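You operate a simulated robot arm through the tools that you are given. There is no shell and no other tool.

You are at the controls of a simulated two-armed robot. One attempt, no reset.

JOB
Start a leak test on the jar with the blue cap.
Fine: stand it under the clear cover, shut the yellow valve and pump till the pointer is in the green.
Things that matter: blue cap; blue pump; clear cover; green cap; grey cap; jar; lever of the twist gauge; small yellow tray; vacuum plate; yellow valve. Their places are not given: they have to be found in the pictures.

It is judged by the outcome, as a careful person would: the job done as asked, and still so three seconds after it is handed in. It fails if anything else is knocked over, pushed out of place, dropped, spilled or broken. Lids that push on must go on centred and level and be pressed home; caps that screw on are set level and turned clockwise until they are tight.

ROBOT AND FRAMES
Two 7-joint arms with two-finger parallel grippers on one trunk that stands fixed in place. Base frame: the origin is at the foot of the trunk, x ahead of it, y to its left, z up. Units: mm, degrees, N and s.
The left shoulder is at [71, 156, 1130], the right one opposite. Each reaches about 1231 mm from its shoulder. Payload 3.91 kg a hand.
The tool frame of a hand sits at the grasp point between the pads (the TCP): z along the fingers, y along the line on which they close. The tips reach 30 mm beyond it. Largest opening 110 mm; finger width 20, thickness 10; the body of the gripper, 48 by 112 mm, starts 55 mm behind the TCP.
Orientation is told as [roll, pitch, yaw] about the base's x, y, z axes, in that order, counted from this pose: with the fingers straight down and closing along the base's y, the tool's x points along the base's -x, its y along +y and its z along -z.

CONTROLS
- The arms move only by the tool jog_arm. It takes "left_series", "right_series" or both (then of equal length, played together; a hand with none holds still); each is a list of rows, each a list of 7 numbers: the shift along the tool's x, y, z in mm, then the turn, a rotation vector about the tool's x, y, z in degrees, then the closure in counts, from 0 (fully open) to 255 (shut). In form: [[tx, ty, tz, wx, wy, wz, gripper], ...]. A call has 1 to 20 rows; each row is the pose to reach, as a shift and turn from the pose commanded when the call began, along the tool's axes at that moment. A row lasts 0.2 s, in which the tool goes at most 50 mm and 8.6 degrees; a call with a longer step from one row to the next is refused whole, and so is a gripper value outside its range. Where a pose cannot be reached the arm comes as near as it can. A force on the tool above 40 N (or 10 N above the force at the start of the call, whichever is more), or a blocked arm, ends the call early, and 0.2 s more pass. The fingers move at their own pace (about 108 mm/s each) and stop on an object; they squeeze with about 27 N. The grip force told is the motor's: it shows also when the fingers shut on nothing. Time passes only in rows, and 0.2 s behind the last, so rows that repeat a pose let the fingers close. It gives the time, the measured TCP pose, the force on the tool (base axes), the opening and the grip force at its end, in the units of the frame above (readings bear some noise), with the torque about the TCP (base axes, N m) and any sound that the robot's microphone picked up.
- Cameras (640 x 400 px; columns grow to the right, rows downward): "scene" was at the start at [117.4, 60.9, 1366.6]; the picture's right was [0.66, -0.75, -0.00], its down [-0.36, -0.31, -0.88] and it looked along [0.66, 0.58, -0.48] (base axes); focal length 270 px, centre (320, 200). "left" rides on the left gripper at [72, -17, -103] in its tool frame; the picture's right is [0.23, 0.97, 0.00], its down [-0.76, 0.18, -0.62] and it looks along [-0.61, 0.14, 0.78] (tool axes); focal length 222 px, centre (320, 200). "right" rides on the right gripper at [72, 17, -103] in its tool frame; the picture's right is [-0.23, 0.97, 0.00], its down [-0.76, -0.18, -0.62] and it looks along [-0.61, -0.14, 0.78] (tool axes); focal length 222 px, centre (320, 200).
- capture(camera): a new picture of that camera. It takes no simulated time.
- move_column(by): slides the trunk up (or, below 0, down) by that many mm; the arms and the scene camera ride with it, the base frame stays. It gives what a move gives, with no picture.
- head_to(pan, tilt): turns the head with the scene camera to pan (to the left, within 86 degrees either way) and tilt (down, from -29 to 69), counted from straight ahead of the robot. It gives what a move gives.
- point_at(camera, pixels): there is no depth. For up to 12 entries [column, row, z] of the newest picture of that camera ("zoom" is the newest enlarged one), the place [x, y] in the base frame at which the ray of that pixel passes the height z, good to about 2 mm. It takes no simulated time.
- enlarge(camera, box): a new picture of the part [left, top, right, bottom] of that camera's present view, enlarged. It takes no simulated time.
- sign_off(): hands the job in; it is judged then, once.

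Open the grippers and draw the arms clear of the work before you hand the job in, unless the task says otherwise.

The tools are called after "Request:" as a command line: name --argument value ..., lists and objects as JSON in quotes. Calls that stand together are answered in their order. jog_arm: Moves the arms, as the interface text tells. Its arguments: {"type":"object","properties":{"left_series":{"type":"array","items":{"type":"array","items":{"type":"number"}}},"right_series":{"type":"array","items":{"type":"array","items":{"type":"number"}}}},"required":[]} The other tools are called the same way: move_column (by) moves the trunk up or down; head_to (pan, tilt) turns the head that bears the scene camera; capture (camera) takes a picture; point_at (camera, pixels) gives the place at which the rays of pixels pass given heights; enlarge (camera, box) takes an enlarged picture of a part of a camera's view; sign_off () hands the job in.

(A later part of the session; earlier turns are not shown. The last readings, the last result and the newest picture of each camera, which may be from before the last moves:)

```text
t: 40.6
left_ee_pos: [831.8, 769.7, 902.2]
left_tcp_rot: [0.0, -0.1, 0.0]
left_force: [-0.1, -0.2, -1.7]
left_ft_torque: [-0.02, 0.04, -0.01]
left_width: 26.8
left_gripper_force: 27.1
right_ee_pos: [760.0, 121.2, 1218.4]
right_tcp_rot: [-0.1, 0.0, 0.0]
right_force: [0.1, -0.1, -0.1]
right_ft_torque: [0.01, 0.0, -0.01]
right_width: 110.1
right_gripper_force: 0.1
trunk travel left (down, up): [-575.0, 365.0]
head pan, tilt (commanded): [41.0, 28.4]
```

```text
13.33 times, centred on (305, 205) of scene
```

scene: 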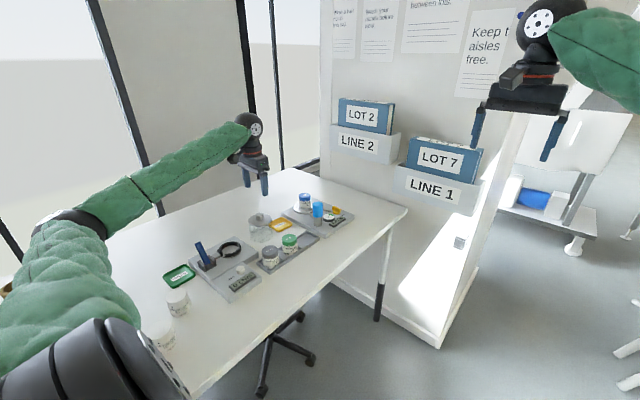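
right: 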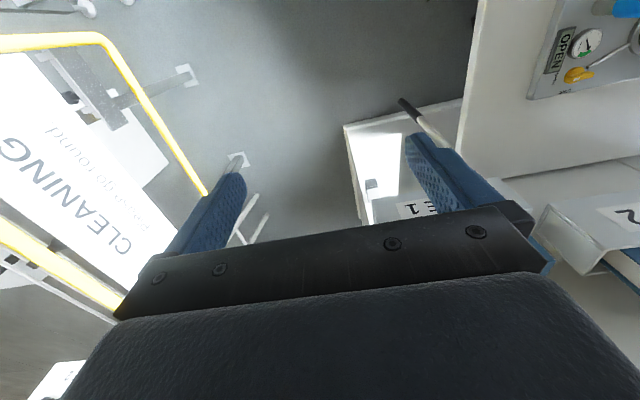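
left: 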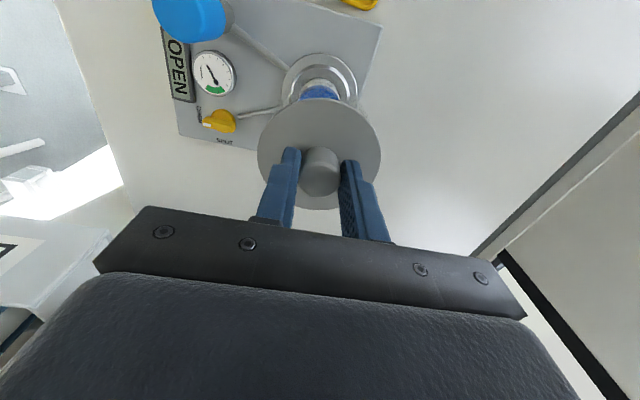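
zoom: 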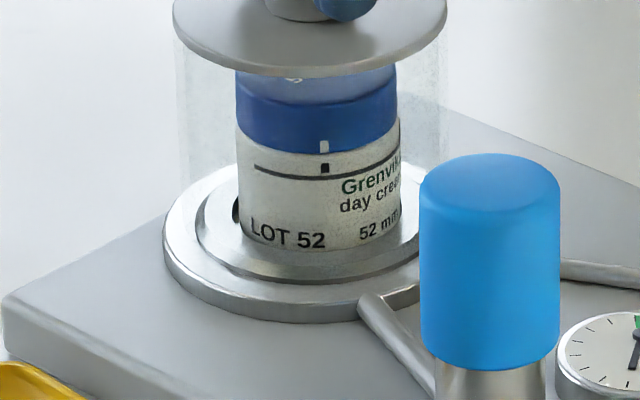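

Still free (−1.7 N). I lower another 4 mm in 1 mm rows.

Request:
jog_arm --left_series '[[0, 0, 1, 0, 0, 0, 255], [0, 0, 2, 0, 0, 0, 255], [0, 0, 3, 0, 0, 0, 255], [0, 0, 4, 0, 0, 0, 255]]'

Request:
enlarge --camera "left" --box '[270, 50, 370, 120]'

Request:
enlarge --camera "scene" --box '[285, 185, 325, 215]'

```text
t: 41.6
left_ee_pos: [831.8, 769.5, 898.1]
left_tcp_rot: [0.0, 0.0, -0.1]
left_force: [-0.4, -0.8, -1.2]
left_ft_torque: [0.02, -0.01, 0.01]
left_width: 26.7
left_gripper_force: 27.0
right_ee_pos: [759.4, 121.2, 1218.4]
right_tcp_rot: [0.0, 0.1, 0.0]
right_force: [-0.1, 0.8, 1.1]
right_ft_torque: [-0.02, 0.0, 0.01]
right_width: 110.1
right_gripper_force: 0.0
trunk travel left (down, up): [-575.0, 365.0]
head pan, tilt (commanded): [41.0, 28.4]
```

```text
5.71 times, centred on (320, 85) of left
```

zoom: 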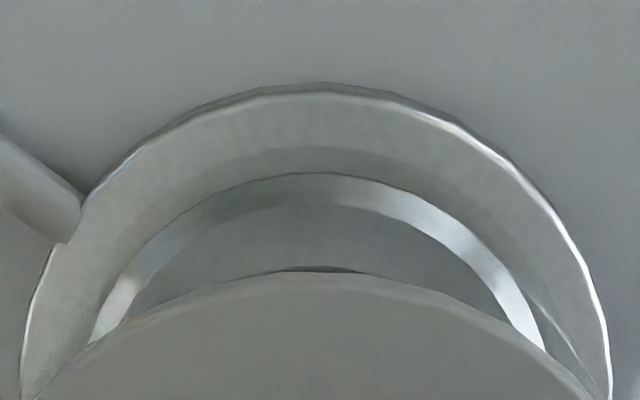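

```text
13.33 times, centred on (305, 200) of scene
```

zoom: 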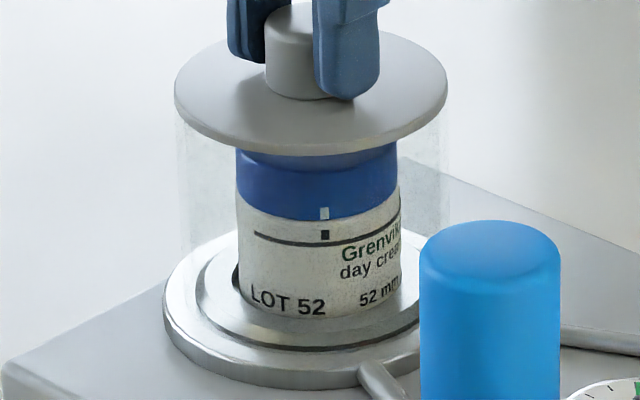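

Still no contact at z≈898. I continue down 4 mm in 1 mm rows.

Request:
jog_arm --left_series '[[0, 0, 1, 0, 0, 0, 255], [0, 0, 2, 0, 0, 0, 255], [0, 0, 3, 0, 0, 0, 255], [0, 0, 4, 0, 0, 0, 255]]'

Request:
enlarge --camera "left" --box '[270, 50, 370, 120]'

Request:
enlarge --camera "scene" --box '[285, 185, 325, 215]'

```text
t: 42.6
left_ee_pos: [831.2, 769.0, 897.9]
left_tcp_rot: [0.1, -0.1, 0.0]
left_force: [6.0, 1.6, 16.1]
left_ft_torque: [-0.17, -0.02, 0.08]
left_width: 26.7
left_gripper_force: 27.2
right_ee_pos: [760.1, 120.6, 1220.2]
right_tcp_rot: [0.0, 0.1, 0.1]
right_force: [-0.1, -0.8, -0.2]
right_ft_torque: [0.01, -0.01, 0.0]
right_width: 110.2
right_gripper_force: 0.2
trunk travel left (down, up): [-575.0, 365.0]
head pan, tilt (commanded): [41.0, 28.4]
```

```text
5.71 times, centred on (320, 85) of left
```

zoom: 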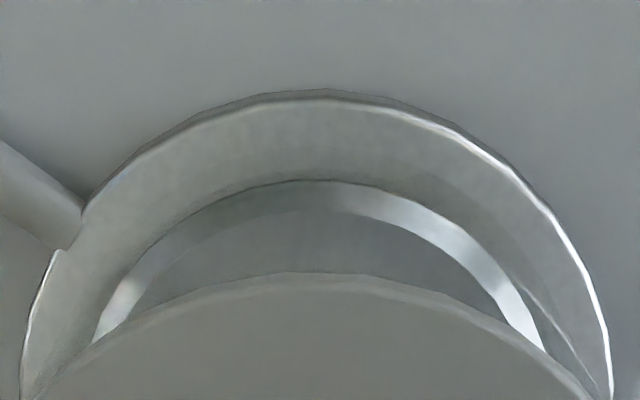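

```text
13.33 times, centred on (305, 200) of scene
```

zoom: 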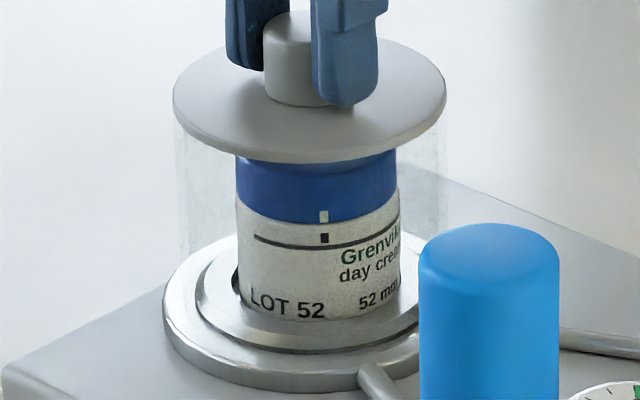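

There is contact: force (6, 1.6, 16) with the pressure point toward the −x side. I relieve the press by raising 3 mm of command and look closely at how the rim lies on the ring.

Request:
jog_arm --left_series '[[0, 0, -1.5, 0, 0, 0, 255], [0, 0, -3, 0, 0, 0, 255], [0, 0, -3, 0, 0, 0, 255]]'

Request:
enlarge --camera "left" --box '[295, 65, 355, 105]'

Request:
enlarge --camera "scene" --box '[290, 200, 320, 220]'

Request:
enlarge --camera "scene" --box '[285, 180, 325, 210]'

```text
t: 43.4
left_ee_pos: [832.1, 769.8, 897.2]
left_tcp_rot: [0.0, 0.2, 0.1]
left_force: [0.2, -0.4, 2.1]
left_ft_torque: [0.01, -0.14, 0.02]
left_width: 26.9
left_gripper_force: 26.9
right_ee_pos: [760.4, 120.9, 1219.0]
right_tcp_rot: [-0.1, 0.0, 0.0]
right_force: [-0.1, 0.7, -0.8]
right_ft_torque: [0.0, 0.03, 0.02]
right_width: 110.1
right_gripper_force: 0.1
trunk travel left (down, up): [-575.0, 365.0]
head pan, tilt (commanded): [41.0, 28.4]
```

```text
10.00 times, centred on (325, 85) of left
```

zoom: 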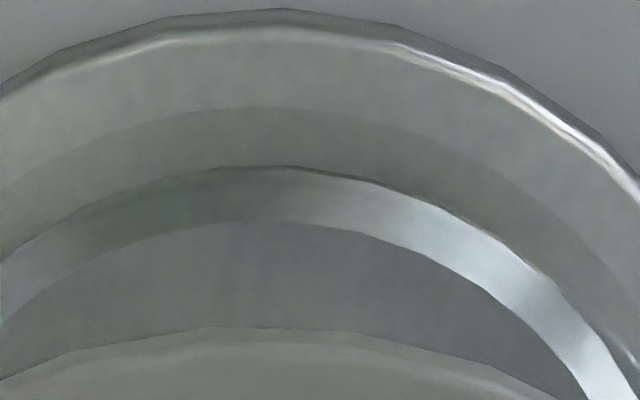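

```text
16.00 times, centred on (305, 210) of scene
```

zoom: 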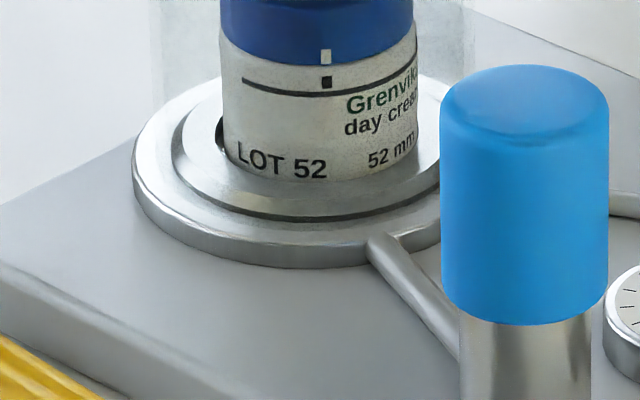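

```text
13.33 times, centred on (305, 195) of scene
```

zoom: 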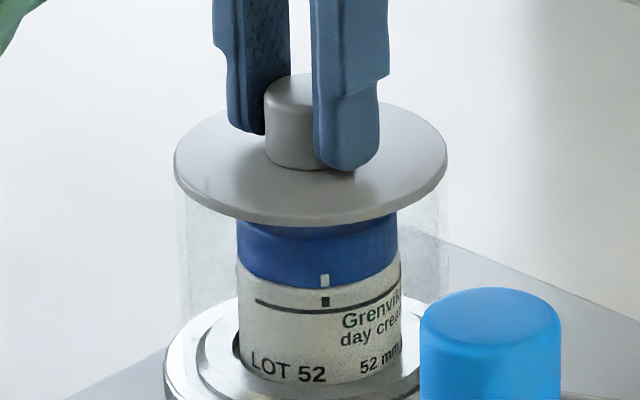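

The glass outer edge in the left zoom is at (285, 107), the flange edge at (285, 28), the ring edge at (285, 167), and the chamfer top at (285, 222). I'd like their positions at various heights — first refreshing that zoom.

Request:
enlarge --camera "left" --box '[295, 65, 355, 105]'

Request:
point_at --camera "zoom" --pixels '[[285, 28, 785], [285, 28, 785], [285, 107, 785], [285, 107, 785], [285, 107, 790], [285, 107, 790], [285, 167, 785], [285, 167, 785], [285, 222, 789], [285, 222, 789]]'

```text
10.00 times, centred on (325, 85) of left
```

zoom: 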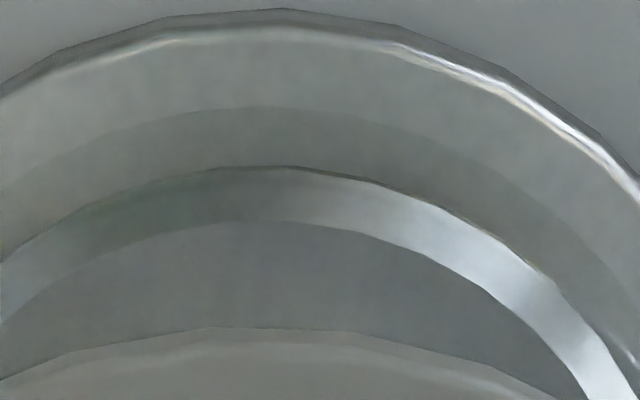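

```text
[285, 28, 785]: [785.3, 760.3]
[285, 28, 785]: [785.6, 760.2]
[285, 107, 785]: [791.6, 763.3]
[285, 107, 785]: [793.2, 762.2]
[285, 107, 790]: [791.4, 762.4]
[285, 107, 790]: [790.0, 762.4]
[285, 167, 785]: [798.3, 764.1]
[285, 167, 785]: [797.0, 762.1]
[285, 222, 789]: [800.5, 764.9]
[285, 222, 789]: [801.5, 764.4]
```

The numbers (flange edge 785.4, glass 792.4, ring 797.5) show the glass standing on the flange around the raised ring, centred within about 1 mm. I release the knob.

Request:
jog_arm --left_series '[[0, 0, 0, 0, 0, 0, 185], [0, 0, 0, 0, 0, 0, 170], [0, 0, 0, 0, 0, 0, 150], [0, 0, 0, 0, 0, 0, 140]]'

Request:
enlarge --camera "left" --box '[220, 50, 420, 210]'

Request:
enlarge --camera "scene" --box '[280, 180, 330, 220]'

```text
t: 44.4
left_ee_pos: [832.0, 770.5, 897.3]
left_tcp_rot: [0.0, 0.1, 0.0]
left_force: [0.4, -0.3, -0.6]
left_ft_torque: [0.01, 0.0, 0.01]
left_width: 49.8
left_gripper_force: 0.1
right_ee_pos: [760.3, 121.0, 1218.7]
right_tcp_rot: [0.0, 0.0, 0.0]
right_force: [-0.4, 0.4, -0.4]
right_ft_torque: [0.0, -0.03, 0.03]
right_width: 110.1
right_gripper_force: 0.1
trunk travel left (down, up): [-575.0, 365.0]
head pan, tilt (commanded): [41.0, 28.4]
```

```text
2.50 times, centred on (320, 130) of left
```

zoom: 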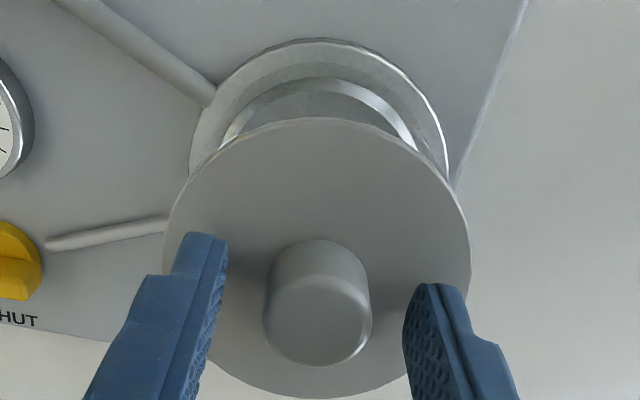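

```text
10.00 times, centred on (305, 200) of scene
```

zoom: 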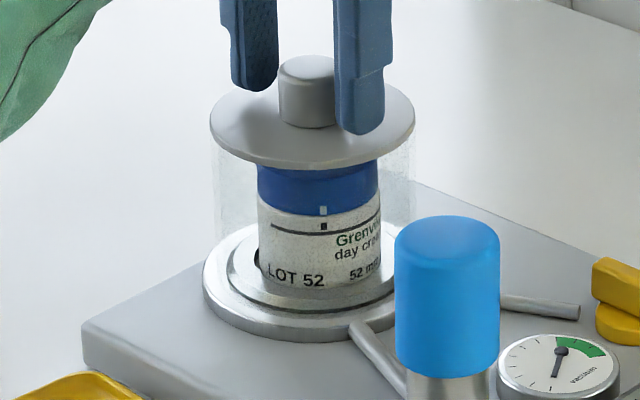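

The cover stands level around the jar. I rise clear, then move over the valve at (892, 645) while turning the hand −90° in yaw so the fingers will close along x.

Request:
jog_arm --left_series '[[0, 0, -6, 0, 0, 0, 130], [0, 0, -25, 0, 0, 0, 130], [0, 0, -50, 0, 0, 0, 130], [0, 0, -63, 0, 0, 0, 130], [-5, -8, -65, 0, 0, 8, 130], [-10, -20, -65, 0, 0, 16, 130], [-16, -33, -65, 0, 0, 24, 130], [-22, -46, -65, 0, 0, 32, 130], [-28, -58, -65, 0, 0, 40, 130], [-34, -71, -65, 0, 0, 48, 130], [-40, -83, -65, 0, 0, 56, 130], [-46, -96, -65, 0, 0, 64, 130], [-52, -108, -65, 0, 0, 72, 130], [-56, -117, -65, 0, 0, 80, 130], [-59, -123, -65, 0, 0, 87, 130], [-60, -125, -65, 0, 0, 90, 130], [-60, -125, -65, 0, 0, 90, 130]]'

Request:
capture --camera "left"

Request:
capture --camera "scene"

Request:
enlarge --camera "scene" --box '[270, 150, 370, 230]'

```text
t: 48.0
left_ee_pos: [892.7, 644.5, 963.1]
left_tcp_rot: [0.0, 0.0, -90.1]
left_force: [0.3, 0.0, -0.1]
left_ft_torque: [-0.02, 0.01, -0.01]
left_width: 54.0
left_gripper_force: 0.0
right_ee_pos: [759.5, 121.0, 1219.1]
right_tcp_rot: [0.0, 0.1, 0.0]
right_force: [-1.3, -0.4, -0.4]
right_ft_torque: [-0.04, -0.01, 0.01]
right_width: 109.8
right_gripper_force: 0.0
trunk travel left (down, up): [-575.0, 365.0]
head pan, tilt (commanded): [41.0, 28.4]
```

```text
taken
```

left: 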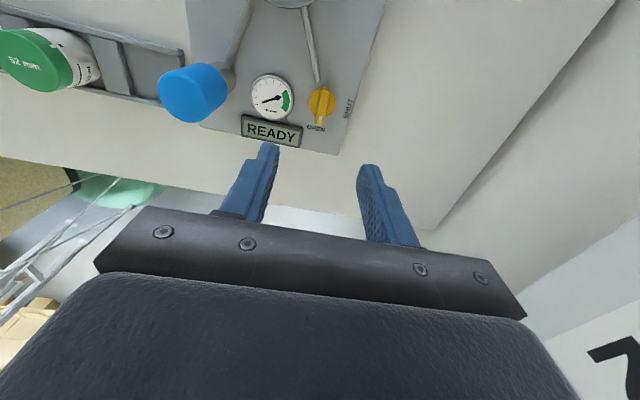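

```text
taken
```

scene: 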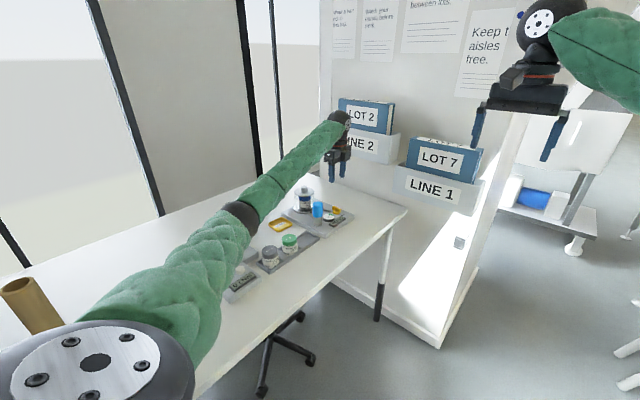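

```text
5.00 times, centred on (320, 190) of scene
```

zoom: 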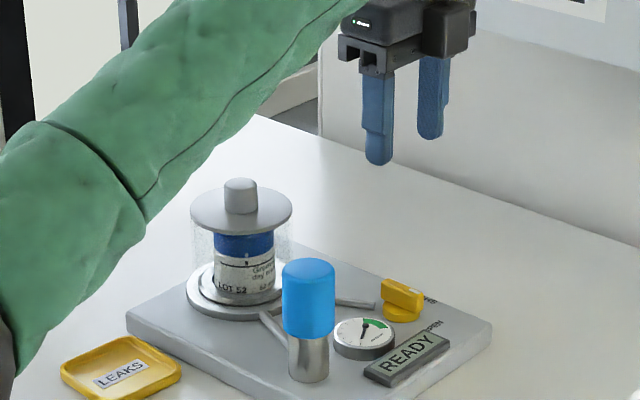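

The display now says READY, so the cover is properly seated. I zoom the left camera on the valve at (321, 105).

Request:
enlarge --camera "left" --box '[240, 60, 380, 150]'

Request:
point_at --camera "left" --pixels '[[321, 104, 785], [321, 104, 795], [321, 104, 800], [321, 104, 805]]'

```text
4.44 times, centred on (310, 105) of left
```

zoom: 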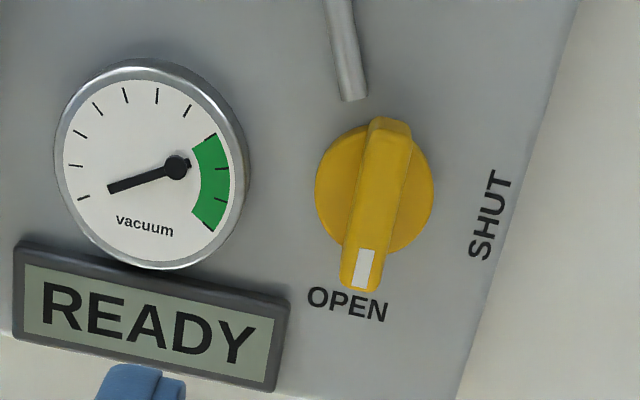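

```text
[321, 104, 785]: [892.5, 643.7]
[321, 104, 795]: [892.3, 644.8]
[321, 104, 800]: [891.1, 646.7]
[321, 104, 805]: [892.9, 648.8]
```

The view is clear: pointer at zero, valve bar along y with its white mark toward OPEN (−y), SHUT on the +x side. I compute the disc centre and bar ends.

Request:
point_at --camera "zoom" --pixels '[[375, 188, 788], [375, 188, 788], [315, 190, 788], [435, 185, 788], [376, 120, 805], [360, 290, 805], [374, 206, 800], [374, 206, 805], [374, 206, 810], [389, 120, 805], [352, 270, 805], [375, 275, 805]]'

Request:
enlarge --camera "scene" --box '[325, 195, 365, 225]'

```text
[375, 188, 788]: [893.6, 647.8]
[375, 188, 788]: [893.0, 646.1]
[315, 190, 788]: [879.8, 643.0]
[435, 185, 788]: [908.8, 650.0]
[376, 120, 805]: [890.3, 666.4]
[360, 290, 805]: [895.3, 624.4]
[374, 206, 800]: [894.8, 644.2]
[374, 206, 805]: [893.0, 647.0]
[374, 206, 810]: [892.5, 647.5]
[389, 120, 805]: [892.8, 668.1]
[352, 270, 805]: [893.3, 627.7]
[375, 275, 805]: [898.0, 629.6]
```

```text
13.33 times, centred on (345, 210) of scene
```

zoom: 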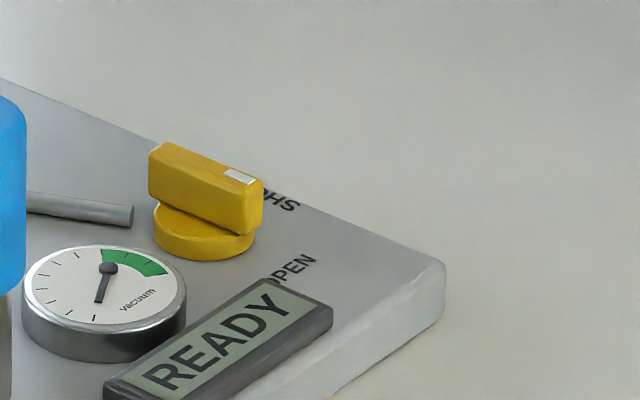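

The valve axis is at about (893.3, 646.7), with the bar 42 × 9.5 mm and top z≈803. I centre on it, narrow the fingers to about 26 mm and descend to z≈850 for a check.

Request:
jog_arm --left_series '[[0.5, 0.5, 10, 0, 0, 0, 195], [1.8, 1.3, 35, 0, 0, 0, 195], [1.8, 1.3, 65, 0, 0, 0, 195], [1.8, 1.3, 92, 0, 0, 0, 195], [1.8, 1.3, 108, 0, 0, 0, 195], [1.8, 1.3, 112, 0, 0, 0, 195]]'

Request:
enlarge --camera "left" --box '[240, 80, 400, 200]'

Request:
enlarge --camera "scene" --box '[315, 175, 375, 225]'

```text
t: 49.4
left_ee_pos: [893.3, 647.5, 849.4]
left_tcp_rot: [0.0, 0.0, -90.0]
left_force: [0.3, -1.1, -0.5]
left_ft_torque: [-0.01, 0.0, 0.01]
left_width: 25.9
left_gripper_force: 0.0
right_ee_pos: [760.0, 120.4, 1218.6]
right_tcp_rot: [0.0, 0.0, 0.1]
right_force: [0.8, 0.1, 0.2]
right_ft_torque: [-0.02, -0.02, -0.02]
right_width: 110.0
right_gripper_force: 0.0
trunk travel left (down, up): [-575.0, 365.0]
head pan, tilt (commanded): [41.0, 28.4]
```

```text
3.33 times, centred on (320, 140) of left
```

zoom: 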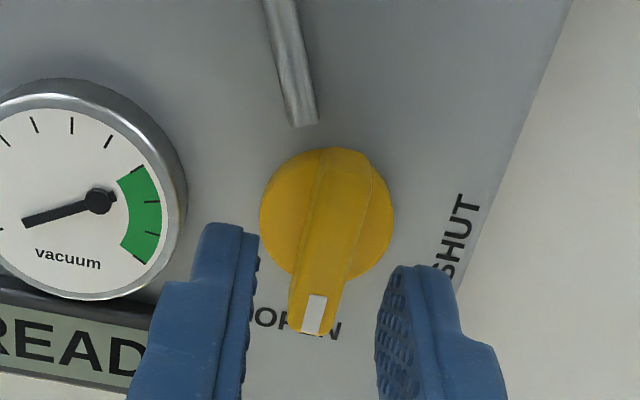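

```text
8.00 times, centred on (345, 200) of scene
```

zoom: 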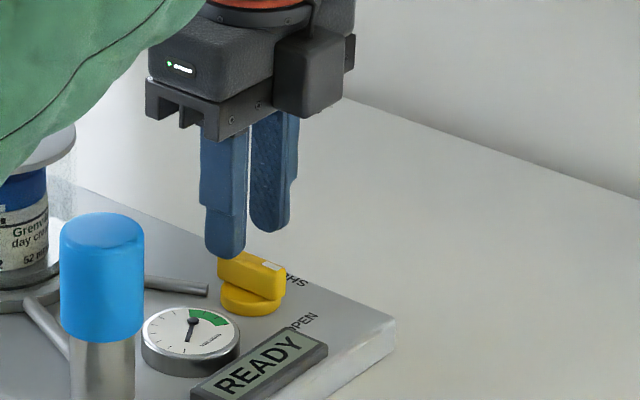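

The fingers straddle the bar symmetrically. I descend to TCP z≈821 and close on the bar.

Request:
jog_arm --left_series '[[0, 0, 8, 0, 0, 0, 195], [0, 0, 17, 0, 0, 0, 195], [0, 0, 25, 0, 0, 0, 195], [0, 0, 28.5, 0, 0, 0, 195], [0, 0, 28.5, 0, 0, 0, 195]]'

Request:
enlarge --camera "left" --box '[240, 80, 400, 200]'

Request:
enlarge --camera "scene" --box '[315, 175, 375, 225]'

```text
t: 50.6
left_ee_pos: [893.6, 646.8, 820.2]
left_tcp_rot: [0.0, 0.1, -90.1]
left_force: [0.4, 0.2, 0.2]
left_ft_torque: [0.01, -0.03, -0.02]
left_width: 26.1
left_gripper_force: 0.0
right_ee_pos: [759.4, 120.4, 1219.4]
right_tcp_rot: [0.0, 0.0, 0.0]
right_force: [-0.6, -0.2, 0.0]
right_ft_torque: [-0.04, 0.01, 0.02]
right_width: 110.2
right_gripper_force: 0.0
trunk travel left (down, up): [-575.0, 365.0]
head pan, tilt (commanded): [41.0, 28.4]
```

```text
3.33 times, centred on (320, 140) of left
```

zoom: 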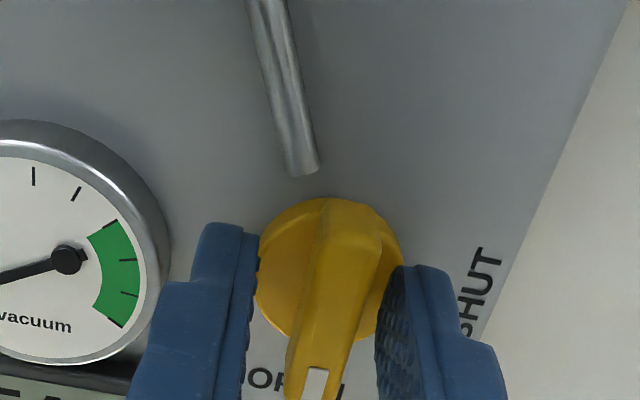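

```text
8.00 times, centred on (345, 200) of scene
```

zoom: 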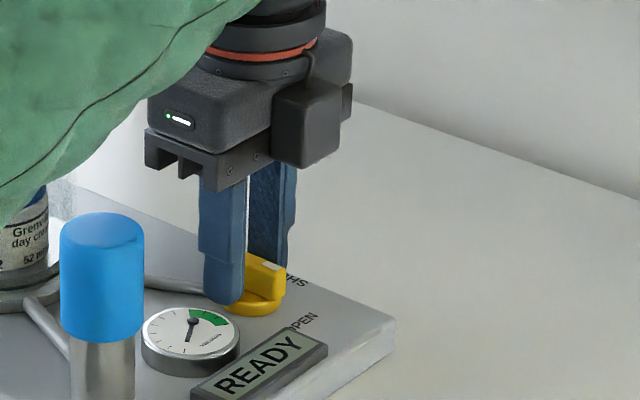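

Fingers are in place with no contact. I close on the bar.

Request:
jog_arm --left_series '[[0, 0, 0, 0, 0, 0, 215], [0, 0, 0, 0, 0, 0, 235], [0, 0, 0, 0, 0, 0, 255], [0, 0, 0, 0, 0, 0, 255]]'

```text
t: 51.6
left_ee_pos: [894.2, 646.6, 820.8]
left_tcp_rot: [0.1, 0.0, -90.1]
left_force: [34.1, 11.1, 6.4]
left_ft_torque: [0.62, -0.7, 0.09]
left_width: 10.8
left_gripper_force: 45.3
right_ee_pos: [762.1, 120.6, 1217.7]
right_tcp_rot: [0.0, 0.1, -0.1]
right_force: [0.7, -0.2, 0.7]
right_ft_torque: [-0.07, 0.0, -0.01]
right_width: 110.1
right_gripper_force: 0.1
trunk travel left (down, up): [-575.0, 365.0]
head pan, tilt (commanded): [41.0, 28.4]
```

The force reads 34 N in +x, so the bar lies slightly farther +x than the hand. I shift the hand +1.5 mm in x (tool y) and read again.

Request:
jog_arm --left_series '[[0, 0.5, 0, 0, 0, 0, 255], [0, 1, 0, 0, 0, 0, 255], [0, 1.5, 0, 0, 0, 0, 255]]'

Request:
enlarge --camera "left" --box '[240, 80, 400, 200]'

```text
t: 52.4
left_ee_pos: [896.2, 646.7, 821.0]
left_tcp_rot: [-0.1, 0.0, -89.9]
left_force: [21.2, 5.5, 11.7]
left_ft_torque: [-0.1, -0.56, 0.01]
left_width: 10.8
left_gripper_force: 44.9
right_ee_pos: [759.9, 120.5, 1218.4]
right_tcp_rot: [0.0, 0.2, 0.1]
right_force: [-0.1, 1.0, 0.9]
right_ft_torque: [0.0, 0.01, 0.01]
right_width: 110.1
right_gripper_force: 0.0
trunk travel left (down, up): [-575.0, 365.0]
head pan, tilt (commanded): [41.0, 28.4]
```

```text
3.33 times, centred on (320, 140) of left
```

zoom: 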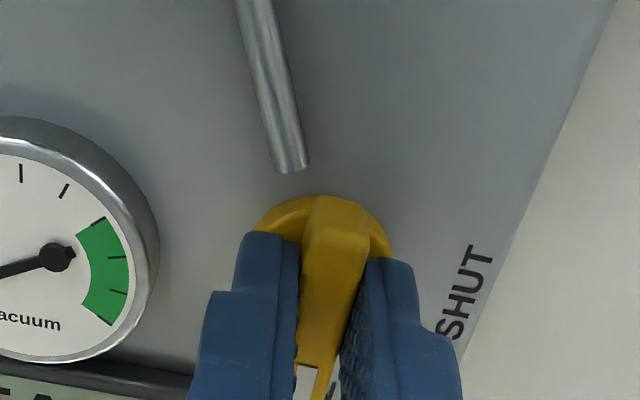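

The x force fell to 21 N, so I shift another +2.3 mm in x with small y/z relief.

Request:
jog_arm --left_series '[[0.2, 0.8, -0.3, 0, 0, 0, 255], [0.4, 1.6, -0.6, 0, 0, 0, 255], [0.6, 2.3, -1, 0, 0, 0, 255]]'

```text
t: 53.2
left_ee_pos: [896.0, 645.4, 821.7]
left_tcp_rot: [-0.3, 0.1, -90.1]
left_force: [-26.9, -17.0, -8.6]
left_ft_torque: [-0.44, 0.11, -0.01]
left_width: 10.9
left_gripper_force: 45.0
right_ee_pos: [758.0, 120.8, 1218.9]
right_tcp_rot: [0.0, 0.0, 0.1]
right_force: [-0.2, 0.2, -0.4]
right_ft_torque: [0.0, -0.01, 0.02]
right_width: 110.2
right_gripper_force: 0.0
trunk travel left (down, up): [-575.0, 365.0]
head pan, tilt (commanded): [41.0, 28.4]
```

The correction overshot (−27 N in x, −17 in y, −9 in z); interpolating, I step back by 1.3, 0.45 and 0.4 mm.

Request:
jog_arm --left_series '[[-0.2, -0.6, 0.2, 0, 0, 0, 255], [-0.45, -1.25, 0.4, 0, 0, 0, 255], [-0.45, -1.25, 0.4, 0, 0, 0, 255]]'

```text
t: 54.0
left_ee_pos: [895.6, 646.5, 821.0]
left_tcp_rot: [-0.4, 0.1, -90.1]
left_force: [-13.6, -3.9, -1.6]
left_ft_torque: [0.1, -0.05, 0.04]
left_width: 10.9
left_gripper_force: 44.9
right_ee_pos: [758.8, 121.2, 1218.1]
right_tcp_rot: [0.0, -0.1, 0.1]
right_force: [1.0, -0.1, -0.4]
right_ft_torque: [0.01, -0.03, -0.04]
right_width: 110.2
right_gripper_force: 0.1
trunk travel left (down, up): [-575.0, 365.0]
head pan, tilt (commanded): [41.0, 28.4]
stopped in row 3 (left hand): the force on the tool passed its limit at 43 N (the readings are from after the stop); the commanded pose is now the measured one
```

The call stopped on a transient, and the command is now set to the measured pose. I hold for two rows to see the settled force.

Request:
jog_arm --left_series '[[0, 0, 0, 0, 0, 0, 255], [0, 0, 0, 0, 0, 0, 255]]'

```text
t: 54.6
left_ee_pos: [894.9, 647.1, 821.9]
left_tcp_rot: [-0.1, 0.0, -90.1]
left_force: [-16.8, -4.1, -2.5]
left_ft_torque: [-0.02, 0.04, 0.04]
left_width: 10.8
left_gripper_force: 44.7
right_ee_pos: [759.4, 119.8, 1219.0]
right_tcp_rot: [0.1, 0.0, 0.1]
right_force: [0.1, 0.5, -0.1]
right_ft_torque: [-0.03, -0.01, 0.0]
right_width: 109.9
right_gripper_force: 0.1
trunk travel left (down, up): [-575.0, 365.0]
head pan, tilt (commanded): [41.0, 28.4]
```

Clamping tightly fights the fixed valve. I loosen the fingers to about 14 mm so the bar is held with slight play, which will let me turn it without side load.

Request:
jog_arm --left_series '[[0, -0.4, 0, 0, 0, 0, 222], [0, -0.4, 0, 0, 0, 0, 222], [0, -0.4, 0, 0, 0, 0, 222]]'

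Request:
enlarge --camera "left" --box '[270, 100, 370, 200]'

```text
t: 55.4
left_ee_pos: [895.3, 646.2, 820.5]
left_tcp_rot: [-0.3, 0.1, -90.1]
left_force: [0.4, 0.1, 0.0]
left_ft_torque: [0.0, 0.01, 0.01]
left_width: 14.3
left_gripper_force: 0.1
right_ee_pos: [759.7, 120.6, 1219.1]
right_tcp_rot: [0.0, 0.0, 0.0]
right_force: [-0.2, 0.3, -0.2]
right_ft_torque: [0.01, 0.0, -0.02]
right_width: 109.7
right_gripper_force: 0.0
trunk travel left (down, up): [-575.0, 365.0]
head pan, tilt (commanded): [41.0, 28.4]
```

```text
4.00 times, centred on (320, 150) of left
```

zoom: 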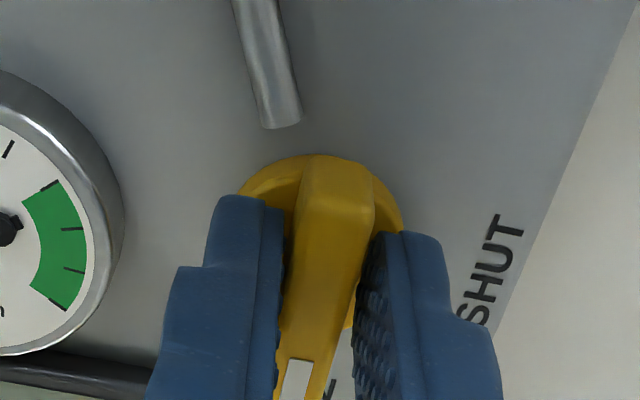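

Now there's no load. I turn the hand CCW (tool wz negative) by 40° in 8° rows and check force and picture.

Request:
jog_arm --left_series '[[0, 0, 0, 0, 0, -8, 222], [0, 0, 0, 0, 0, -16, 222], [0, 0, 0, 0, 0, -24, 222], [0, 0, 0, 0, 0, -32, 222], [0, 0, 0, 0, 0, -40, 222]]'

Request:
enlarge --camera "left" --box '[240, 80, 400, 200]'

Request:
enlarge --camera "scene" --box '[315, 175, 375, 225]'

```text
t: 56.6
left_ee_pos: [895.2, 646.6, 820.9]
left_tcp_rot: [-0.1, 0.1, -49.8]
left_force: [-2.3, -1.2, -0.8]
left_ft_torque: [0.05, 0.03, -0.01]
left_width: 15.1
left_gripper_force: 1.4
right_ee_pos: [758.0, 119.9, 1218.9]
right_tcp_rot: [0.0, -0.1, 0.0]
right_force: [-0.5, -0.3, 0.6]
right_ft_torque: [0.01, -0.02, 0.02]
right_width: 109.9
right_gripper_force: 0.1
trunk travel left (down, up): [-575.0, 365.0]
head pan, tilt (commanded): [41.0, 28.4]
```

```text
3.33 times, centred on (320, 140) of left
```

zoom: 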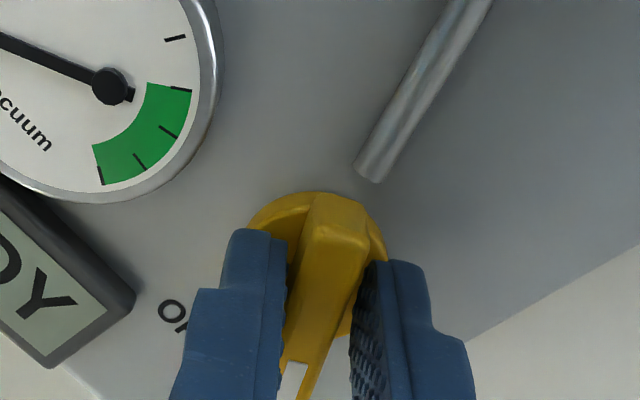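

```text
8.00 times, centred on (345, 200) of scene
```

zoom: 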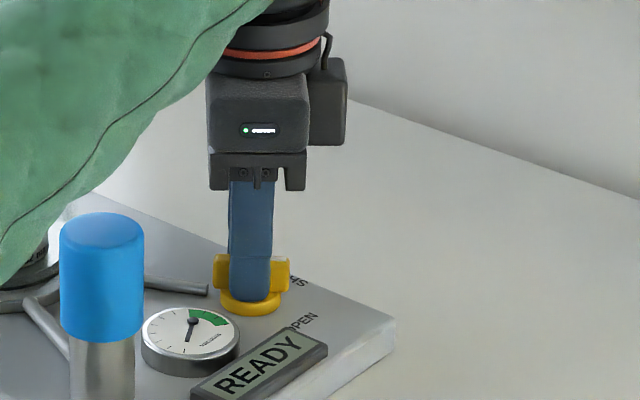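

The bar follows the fingers. I continue another 45° and check.

Request:
jog_arm --left_series '[[0, 0, 0, 0, 0, -8, 222], [0, 0, 0, 0, 0, -16, 222], [0, 0, 0, 0, 0, -24, 222], [0, 0, 0, 0, 0, -32, 222], [0, 0, 0, 0, 0, -40, 222], [0, 0, 0, 0, 0, -45, 222]]'

Request:
enlarge --camera "left" --box '[240, 80, 400, 200]'

Request:
enlarge --camera "scene" --box '[315, 175, 375, 225]'

```text
t: 58.0
left_ee_pos: [895.5, 645.4, 820.5]
left_tcp_rot: [0.0, 0.3, -4.9]
left_force: [-0.3, -0.3, 0.5]
left_ft_torque: [0.0, 0.01, 0.02]
left_width: 14.9
left_gripper_force: 0.8
right_ee_pos: [760.0, 121.4, 1218.9]
right_tcp_rot: [0.0, -0.1, 0.1]
right_force: [-0.4, -0.7, -0.1]
right_ft_torque: [-0.01, -0.02, 0.03]
right_width: 110.1
right_gripper_force: 0.0
trunk travel left (down, up): [-575.0, 365.0]
head pan, tilt (commanded): [41.0, 28.4]
```

```text
3.33 times, centred on (320, 140) of left
```

zoom: 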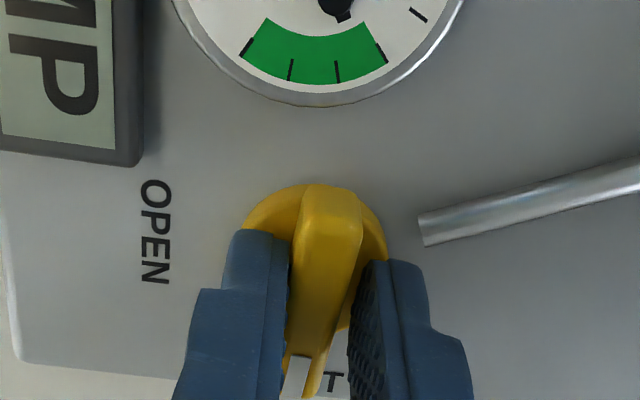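

```text
8.00 times, centred on (345, 200) of scene
```

zoom: 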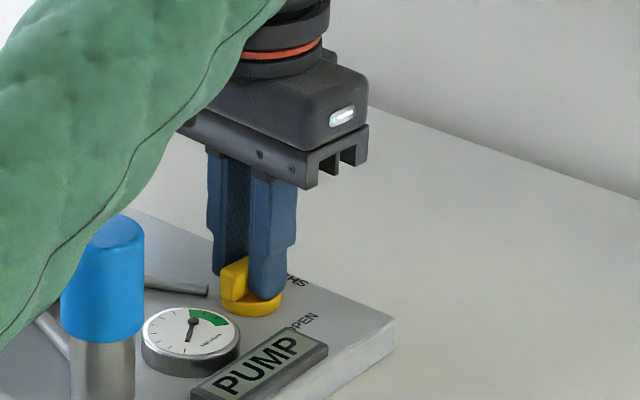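

The display now says PUMP, so the valve counts as shut. I turn the last few degrees to bring the bar fully to the SHUT mark, watching the torque.

Request:
jog_arm --left_series '[[0, 0, 0, 0, 0, -3, 222], [0, 0, 0, 0, 0, -6, 222], [0, 0, 0, 0, 0, -9, 222]]'

Request:
enlarge --camera "left" --box '[240, 80, 400, 200]'

```text
t: 58.8
left_ee_pos: [896.5, 645.7, 821.0]
left_tcp_rot: [0.0, 0.2, 4.0]
left_force: [-1.5, -0.9, -0.3]
left_ft_torque: [-0.04, 0.03, -0.01]
left_width: 15.0
left_gripper_force: 0.6
right_ee_pos: [760.3, 119.9, 1220.1]
right_tcp_rot: [-0.1, -0.1, 0.0]
right_force: [0.1, -0.6, 0.5]
right_ft_torque: [0.04, -0.03, 0.04]
right_width: 110.0
right_gripper_force: 0.1
trunk travel left (down, up): [-575.0, 365.0]
head pan, tilt (commanded): [41.0, 28.4]
```

```text
3.33 times, centred on (320, 140) of left
```

zoom: 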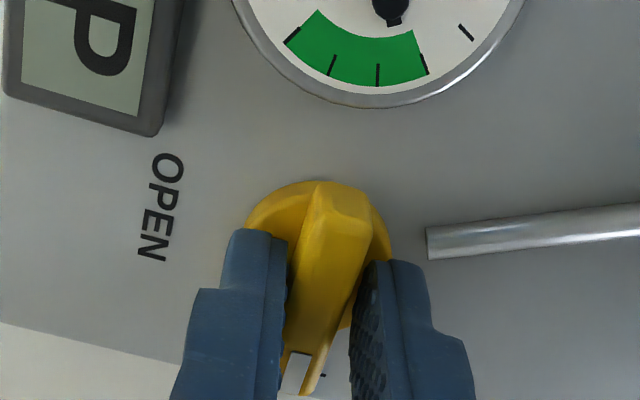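

The bar is at the SHUT position with hardly any torque. I open the fingers and rise straight up, then check the valve and display.

Request:
jog_arm --left_series '[[0, 0, 0, 0, 0, 0, 195], [0, 0, 0, 0, 0, 0, 190], [0, 0, -8, 0, 0, 0, 190], [0, 0, -25, 0, 0, 0, 190], [0, 0, -55, 0, 0, 2, 190], [0, 0, -85, 0, 0, 4, 190], [0, 0, -110, 0, 0, 4, 190], [0, 0, -125, 0, 0, 4, 190]]'

Request:
capture --camera "left"

Request:
enlarge --camera "left" --box '[180, 0, 380, 140]'

Request:
enlarge --camera "right" --box '[540, 0, 640, 80]'

```text
t: 60.6
left_ee_pos: [896.0, 648.2, 946.7]
left_tcp_rot: [-0.1, 0.2, -0.2]
left_force: [-0.3, -0.5, 0.0]
left_ft_torque: [0.0, -0.01, 0.02]
left_width: 28.1
left_gripper_force: 0.1
right_ee_pos: [759.7, 119.9, 1220.3]
right_tcp_rot: [0.1, 0.0, 0.1]
right_force: [0.0, 1.0, -0.2]
right_ft_torque: [0.02, 0.0, -0.02]
right_width: 109.9
right_gripper_force: 0.0
trunk travel left (down, up): [-575.0, 365.0]
head pan, tilt (commanded): [41.0, 28.4]
```

```text
taken
```

left: 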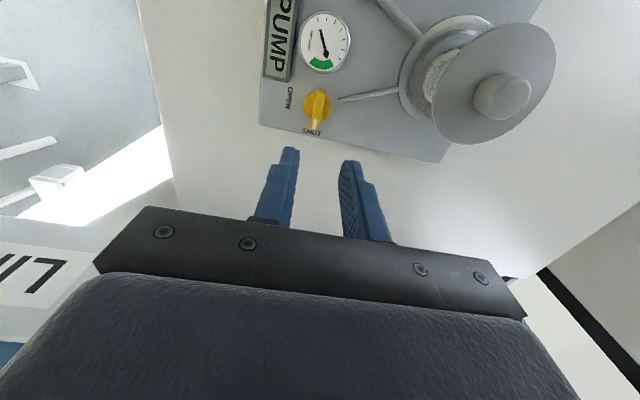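

```text
2.86 times, centred on (280, 70) of left
```

zoom: 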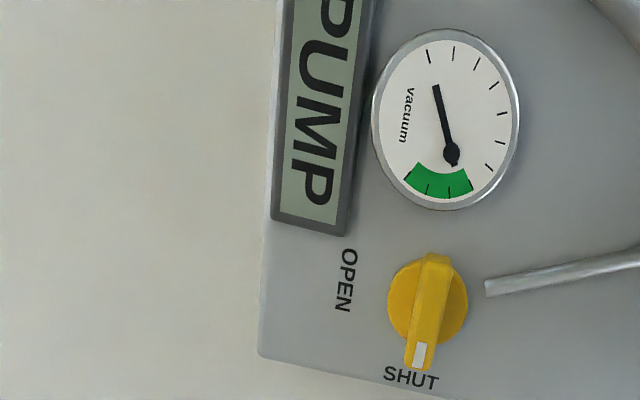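

```text
5.00 times, centred on (590, 40) of right
```

zoom: 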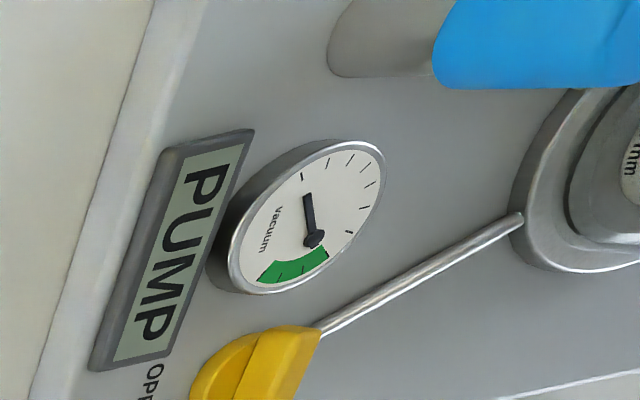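

The valve mark is on SHUT and the display asks to PUMP; the pointer is still at zero. I move the hand over the blue pump at about (773, 645) with fingers closed and look.

Request:
jog_arm --left_series '[[8, 0, -5, 0, 0, 0, 220], [30, -1, -12, 0, 0, 0, 255], [60, -2, -14, 0, 0, 0, 255], [90, -3, -14, 0, 0, 0, 255], [115, -3, -14, 0, 0, 0, 255], [123, -3, -14, 0, 0, 0, 255]]'

Request:
capture --camera "left"

Request:
enlarge --camera "left" --box '[240, 60, 400, 200]'

Request:
enlarge --camera "scene" --box '[290, 180, 350, 230]'

```text
t: 62.0
left_ee_pos: [772.9, 643.1, 960.4]
left_tcp_rot: [0.1, 0.2, 0.0]
left_force: [-0.5, 0.1, -0.4]
left_ft_torque: [0.03, -0.02, 0.0]
left_width: 0.1
left_gripper_force: 26.8
right_ee_pos: [760.1, 121.7, 1218.6]
right_tcp_rot: [0.0, 0.1, 0.0]
right_force: [-0.7, 0.0, -0.7]
right_ft_torque: [0.02, 0.01, -0.05]
right_width: 109.9
right_gripper_force: 0.0
trunk travel left (down, up): [-575.0, 365.0]
head pan, tilt (commanded): [41.0, 28.4]
```

```text
taken
```

left: 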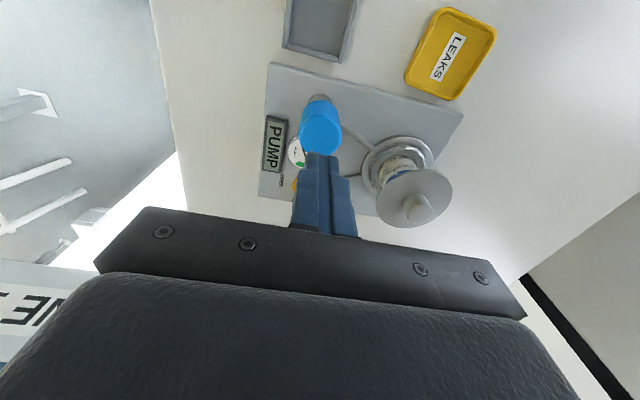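

```text
2.86 times, centred on (320, 130) of left
```

zoom: 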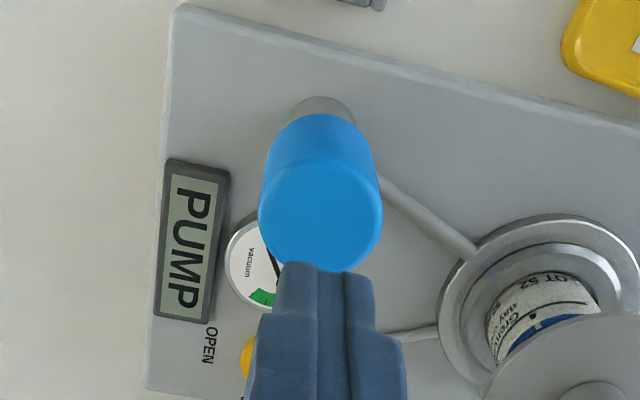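

```text
8.00 times, centred on (320, 205) of scene
```

zoom: 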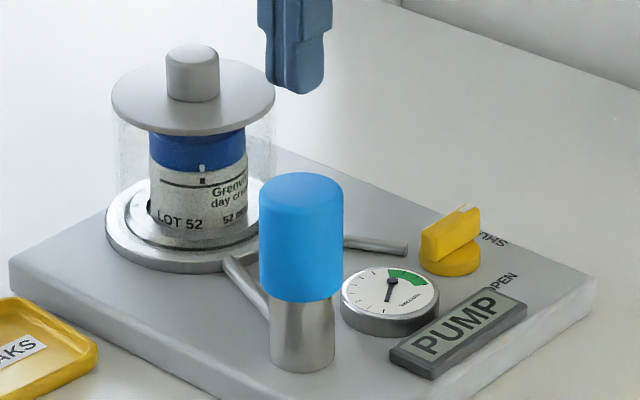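

The pump top face centre is at left px (320, 135) and scene-zoom (301, 192). I triangulate its height.

Request:
point_at --camera "zoom" --pixels '[[301, 192, 860], [301, 192, 870], [301, 192, 880], [301, 192, 870]]'

Request:
point_at --camera "left" --pixels '[[320, 135, 860], [320, 135, 870], [320, 135, 880], [298.3, 135, 870], [342, 135, 870], [320, 135, 870]]'

```text
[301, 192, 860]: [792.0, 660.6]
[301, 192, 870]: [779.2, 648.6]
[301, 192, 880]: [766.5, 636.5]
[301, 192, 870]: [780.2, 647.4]
```

```text
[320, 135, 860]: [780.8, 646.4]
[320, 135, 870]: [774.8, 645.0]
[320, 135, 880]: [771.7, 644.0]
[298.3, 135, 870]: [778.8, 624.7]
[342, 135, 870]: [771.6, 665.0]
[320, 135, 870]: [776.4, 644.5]
```

The pump top is at about (775, 644.5, 873), 40 mm across. I centre on it, approach with closed fingertips to just above it, then press gently in small steps.

Request:
jog_arm --left_series '[[-1, 0.5, 12, 0, 0, 0, 255], [-2, 1, 30, 0, 0, 0, 255], [-2, 1, 45, 0, 0, 0, 255], [-2, 1, 53, 0, 0, 0, 255], [-2, 1, 55, 0, 0, 0, 255]]'

Request:
enlarge --camera "scene" --box '[290, 180, 350, 230]'

Request:
enlarge --camera "left" --box '[260, 90, 380, 210]'

```text
t: 63.2
left_ee_pos: [773.2, 643.7, 905.2]
left_tcp_rot: [0.0, 0.2, 0.0]
left_force: [-0.1, -0.7, 0.4]
left_ft_torque: [-0.02, 0.01, 0.02]
left_width: 0.0
left_gripper_force: 27.4
right_ee_pos: [761.1, 120.5, 1219.0]
right_tcp_rot: [0.0, 0.0, 0.0]
right_force: [1.0, -0.6, -0.6]
right_ft_torque: [0.03, 0.02, 0.0]
right_width: 110.0
right_gripper_force: 0.1
trunk travel left (down, up): [-575.0, 365.0]
head pan, tilt (commanded): [41.0, 28.4]
```

```text
8.00 times, centred on (320, 205) of scene
```

zoom: 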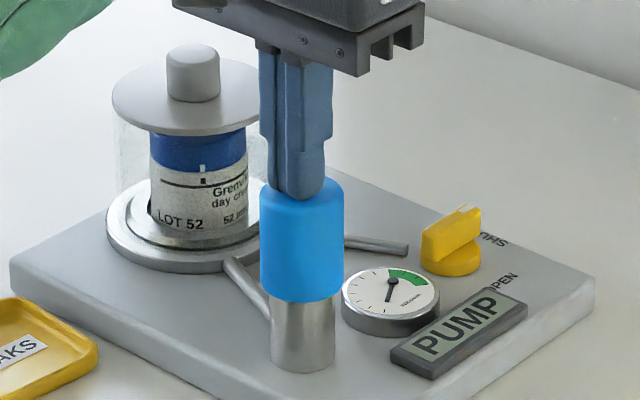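

```text
3.33 times, centred on (320, 150) of left
```

zoom: 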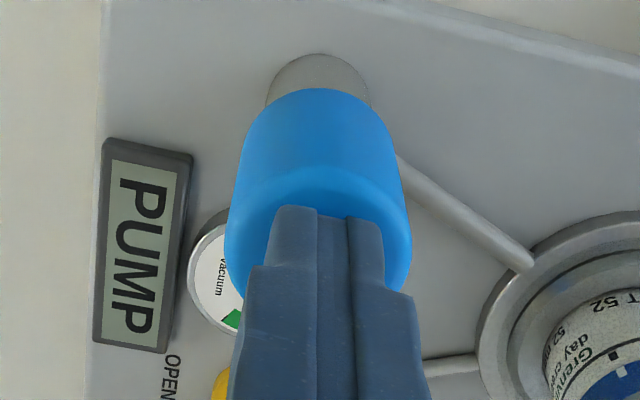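

The fingertips are just above the pump's middle. I shift 1.5 mm to its centre and press down 12 mm in 2 mm rows to feel the resistance.

Request:
jog_arm --left_series '[[-1.5, 0.8, 0, 0, 0, 0, 255], [-1.5, 0.8, 2, 0, 0, 0, 255], [-1.5, 0.8, 4, 0, 0, 0, 255], [-1.5, 0.8, 6, 0, 0, 0, 255], [-1.5, 0.8, 8, 0, 0, 0, 255], [-1.5, 0.8, 10, 0, 0, 0, 255], [-1.5, 0.8, 12, 0, 0, 0, 255]]'

Request:
enlarge --camera "scene" --box '[290, 180, 350, 230]'

Request:
enlarge --camera "right" --box '[540, 0, 640, 80]'

```text
t: 64.8
left_ee_pos: [776.3, 645.4, 892.7]
left_tcp_rot: [0.1, 0.1, -0.1]
left_force: [-0.7, -0.1, 1.8]
left_ft_torque: [-0.03, -0.03, 0.01]
left_width: 0.3
left_gripper_force: 27.3
right_ee_pos: [759.0, 121.5, 1218.1]
right_tcp_rot: [0.0, 0.0, -0.1]
right_force: [0.1, 0.0, 0.5]
right_ft_torque: [0.01, -0.02, 0.0]
right_width: 109.8
right_gripper_force: 0.0
trunk travel left (down, up): [-575.0, 365.0]
head pan, tilt (commanded): [41.0, 28.4]
```

```text
8.00 times, centred on (320, 205) of scene
```

zoom: 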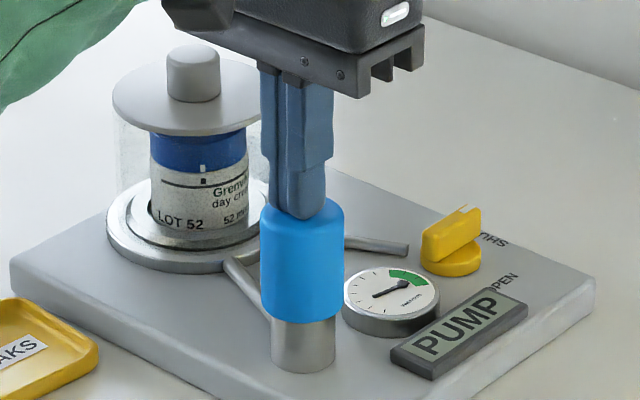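

```text
5.00 times, centred on (590, 40) of right
```

zoom: 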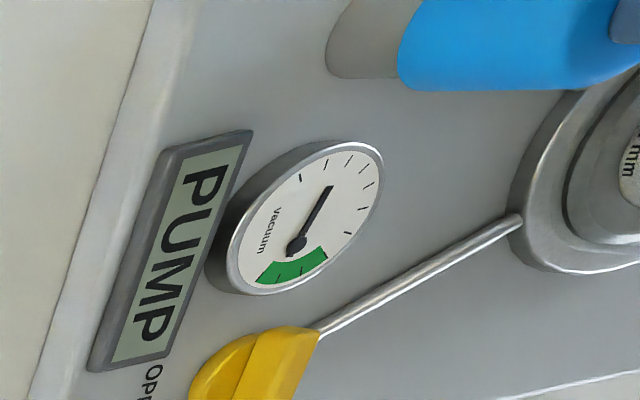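

The pump goes down easily (1.8 N) and the pointer has moved to about the second tick. I press another 10 mm and check the gauge.

Request:
jog_arm --left_series '[[0, 0, 2, 0, 0, 0, 255], [0, 0, 4, 0, 0, 0, 255], [0, 0, 6, 0, 0, 0, 255], [0, 0, 8, 0, 0, 0, 255], [0, 0, 10, 0, 0, 0, 255]]'

Request:
enlarge --camera "scene" --box '[290, 180, 350, 230]'

Request:
enlarge --camera "right" --box '[540, 0, 640, 80]'

```text
t: 66.0
left_ee_pos: [776.9, 644.4, 884.0]
left_tcp_rot: [-0.1, 0.1, 0.0]
left_force: [2.4, 1.8, 9.6]
left_ft_torque: [0.06, -0.15, 0.04]
left_width: 0.0
left_gripper_force: 27.2
right_ee_pos: [758.3, 120.0, 1218.8]
right_tcp_rot: [0.0, 0.0, -0.1]
right_force: [0.8, -0.6, -0.9]
right_ft_torque: [0.01, -0.01, 0.03]
right_width: 109.9
right_gripper_force: 0.0
trunk travel left (down, up): [-575.0, 365.0]
head pan, tilt (commanded): [41.0, 28.4]
```

```text
8.00 times, centred on (320, 205) of scene
```

zoom: 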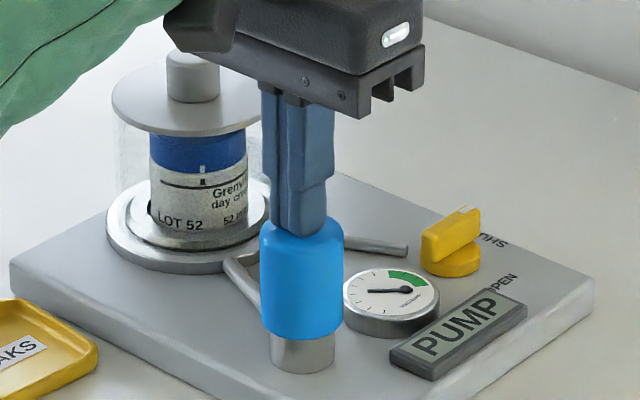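

```text
5.00 times, centred on (590, 40) of right
```

zoom: 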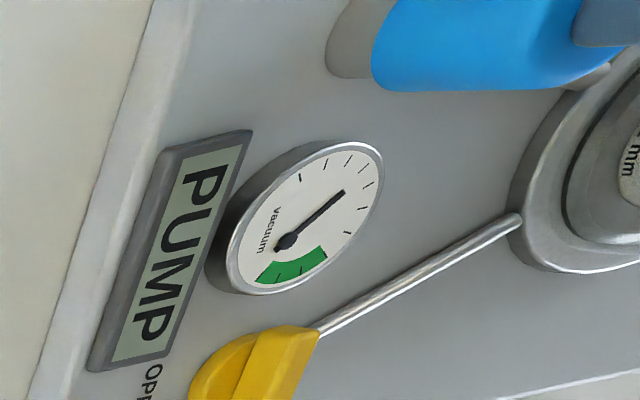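

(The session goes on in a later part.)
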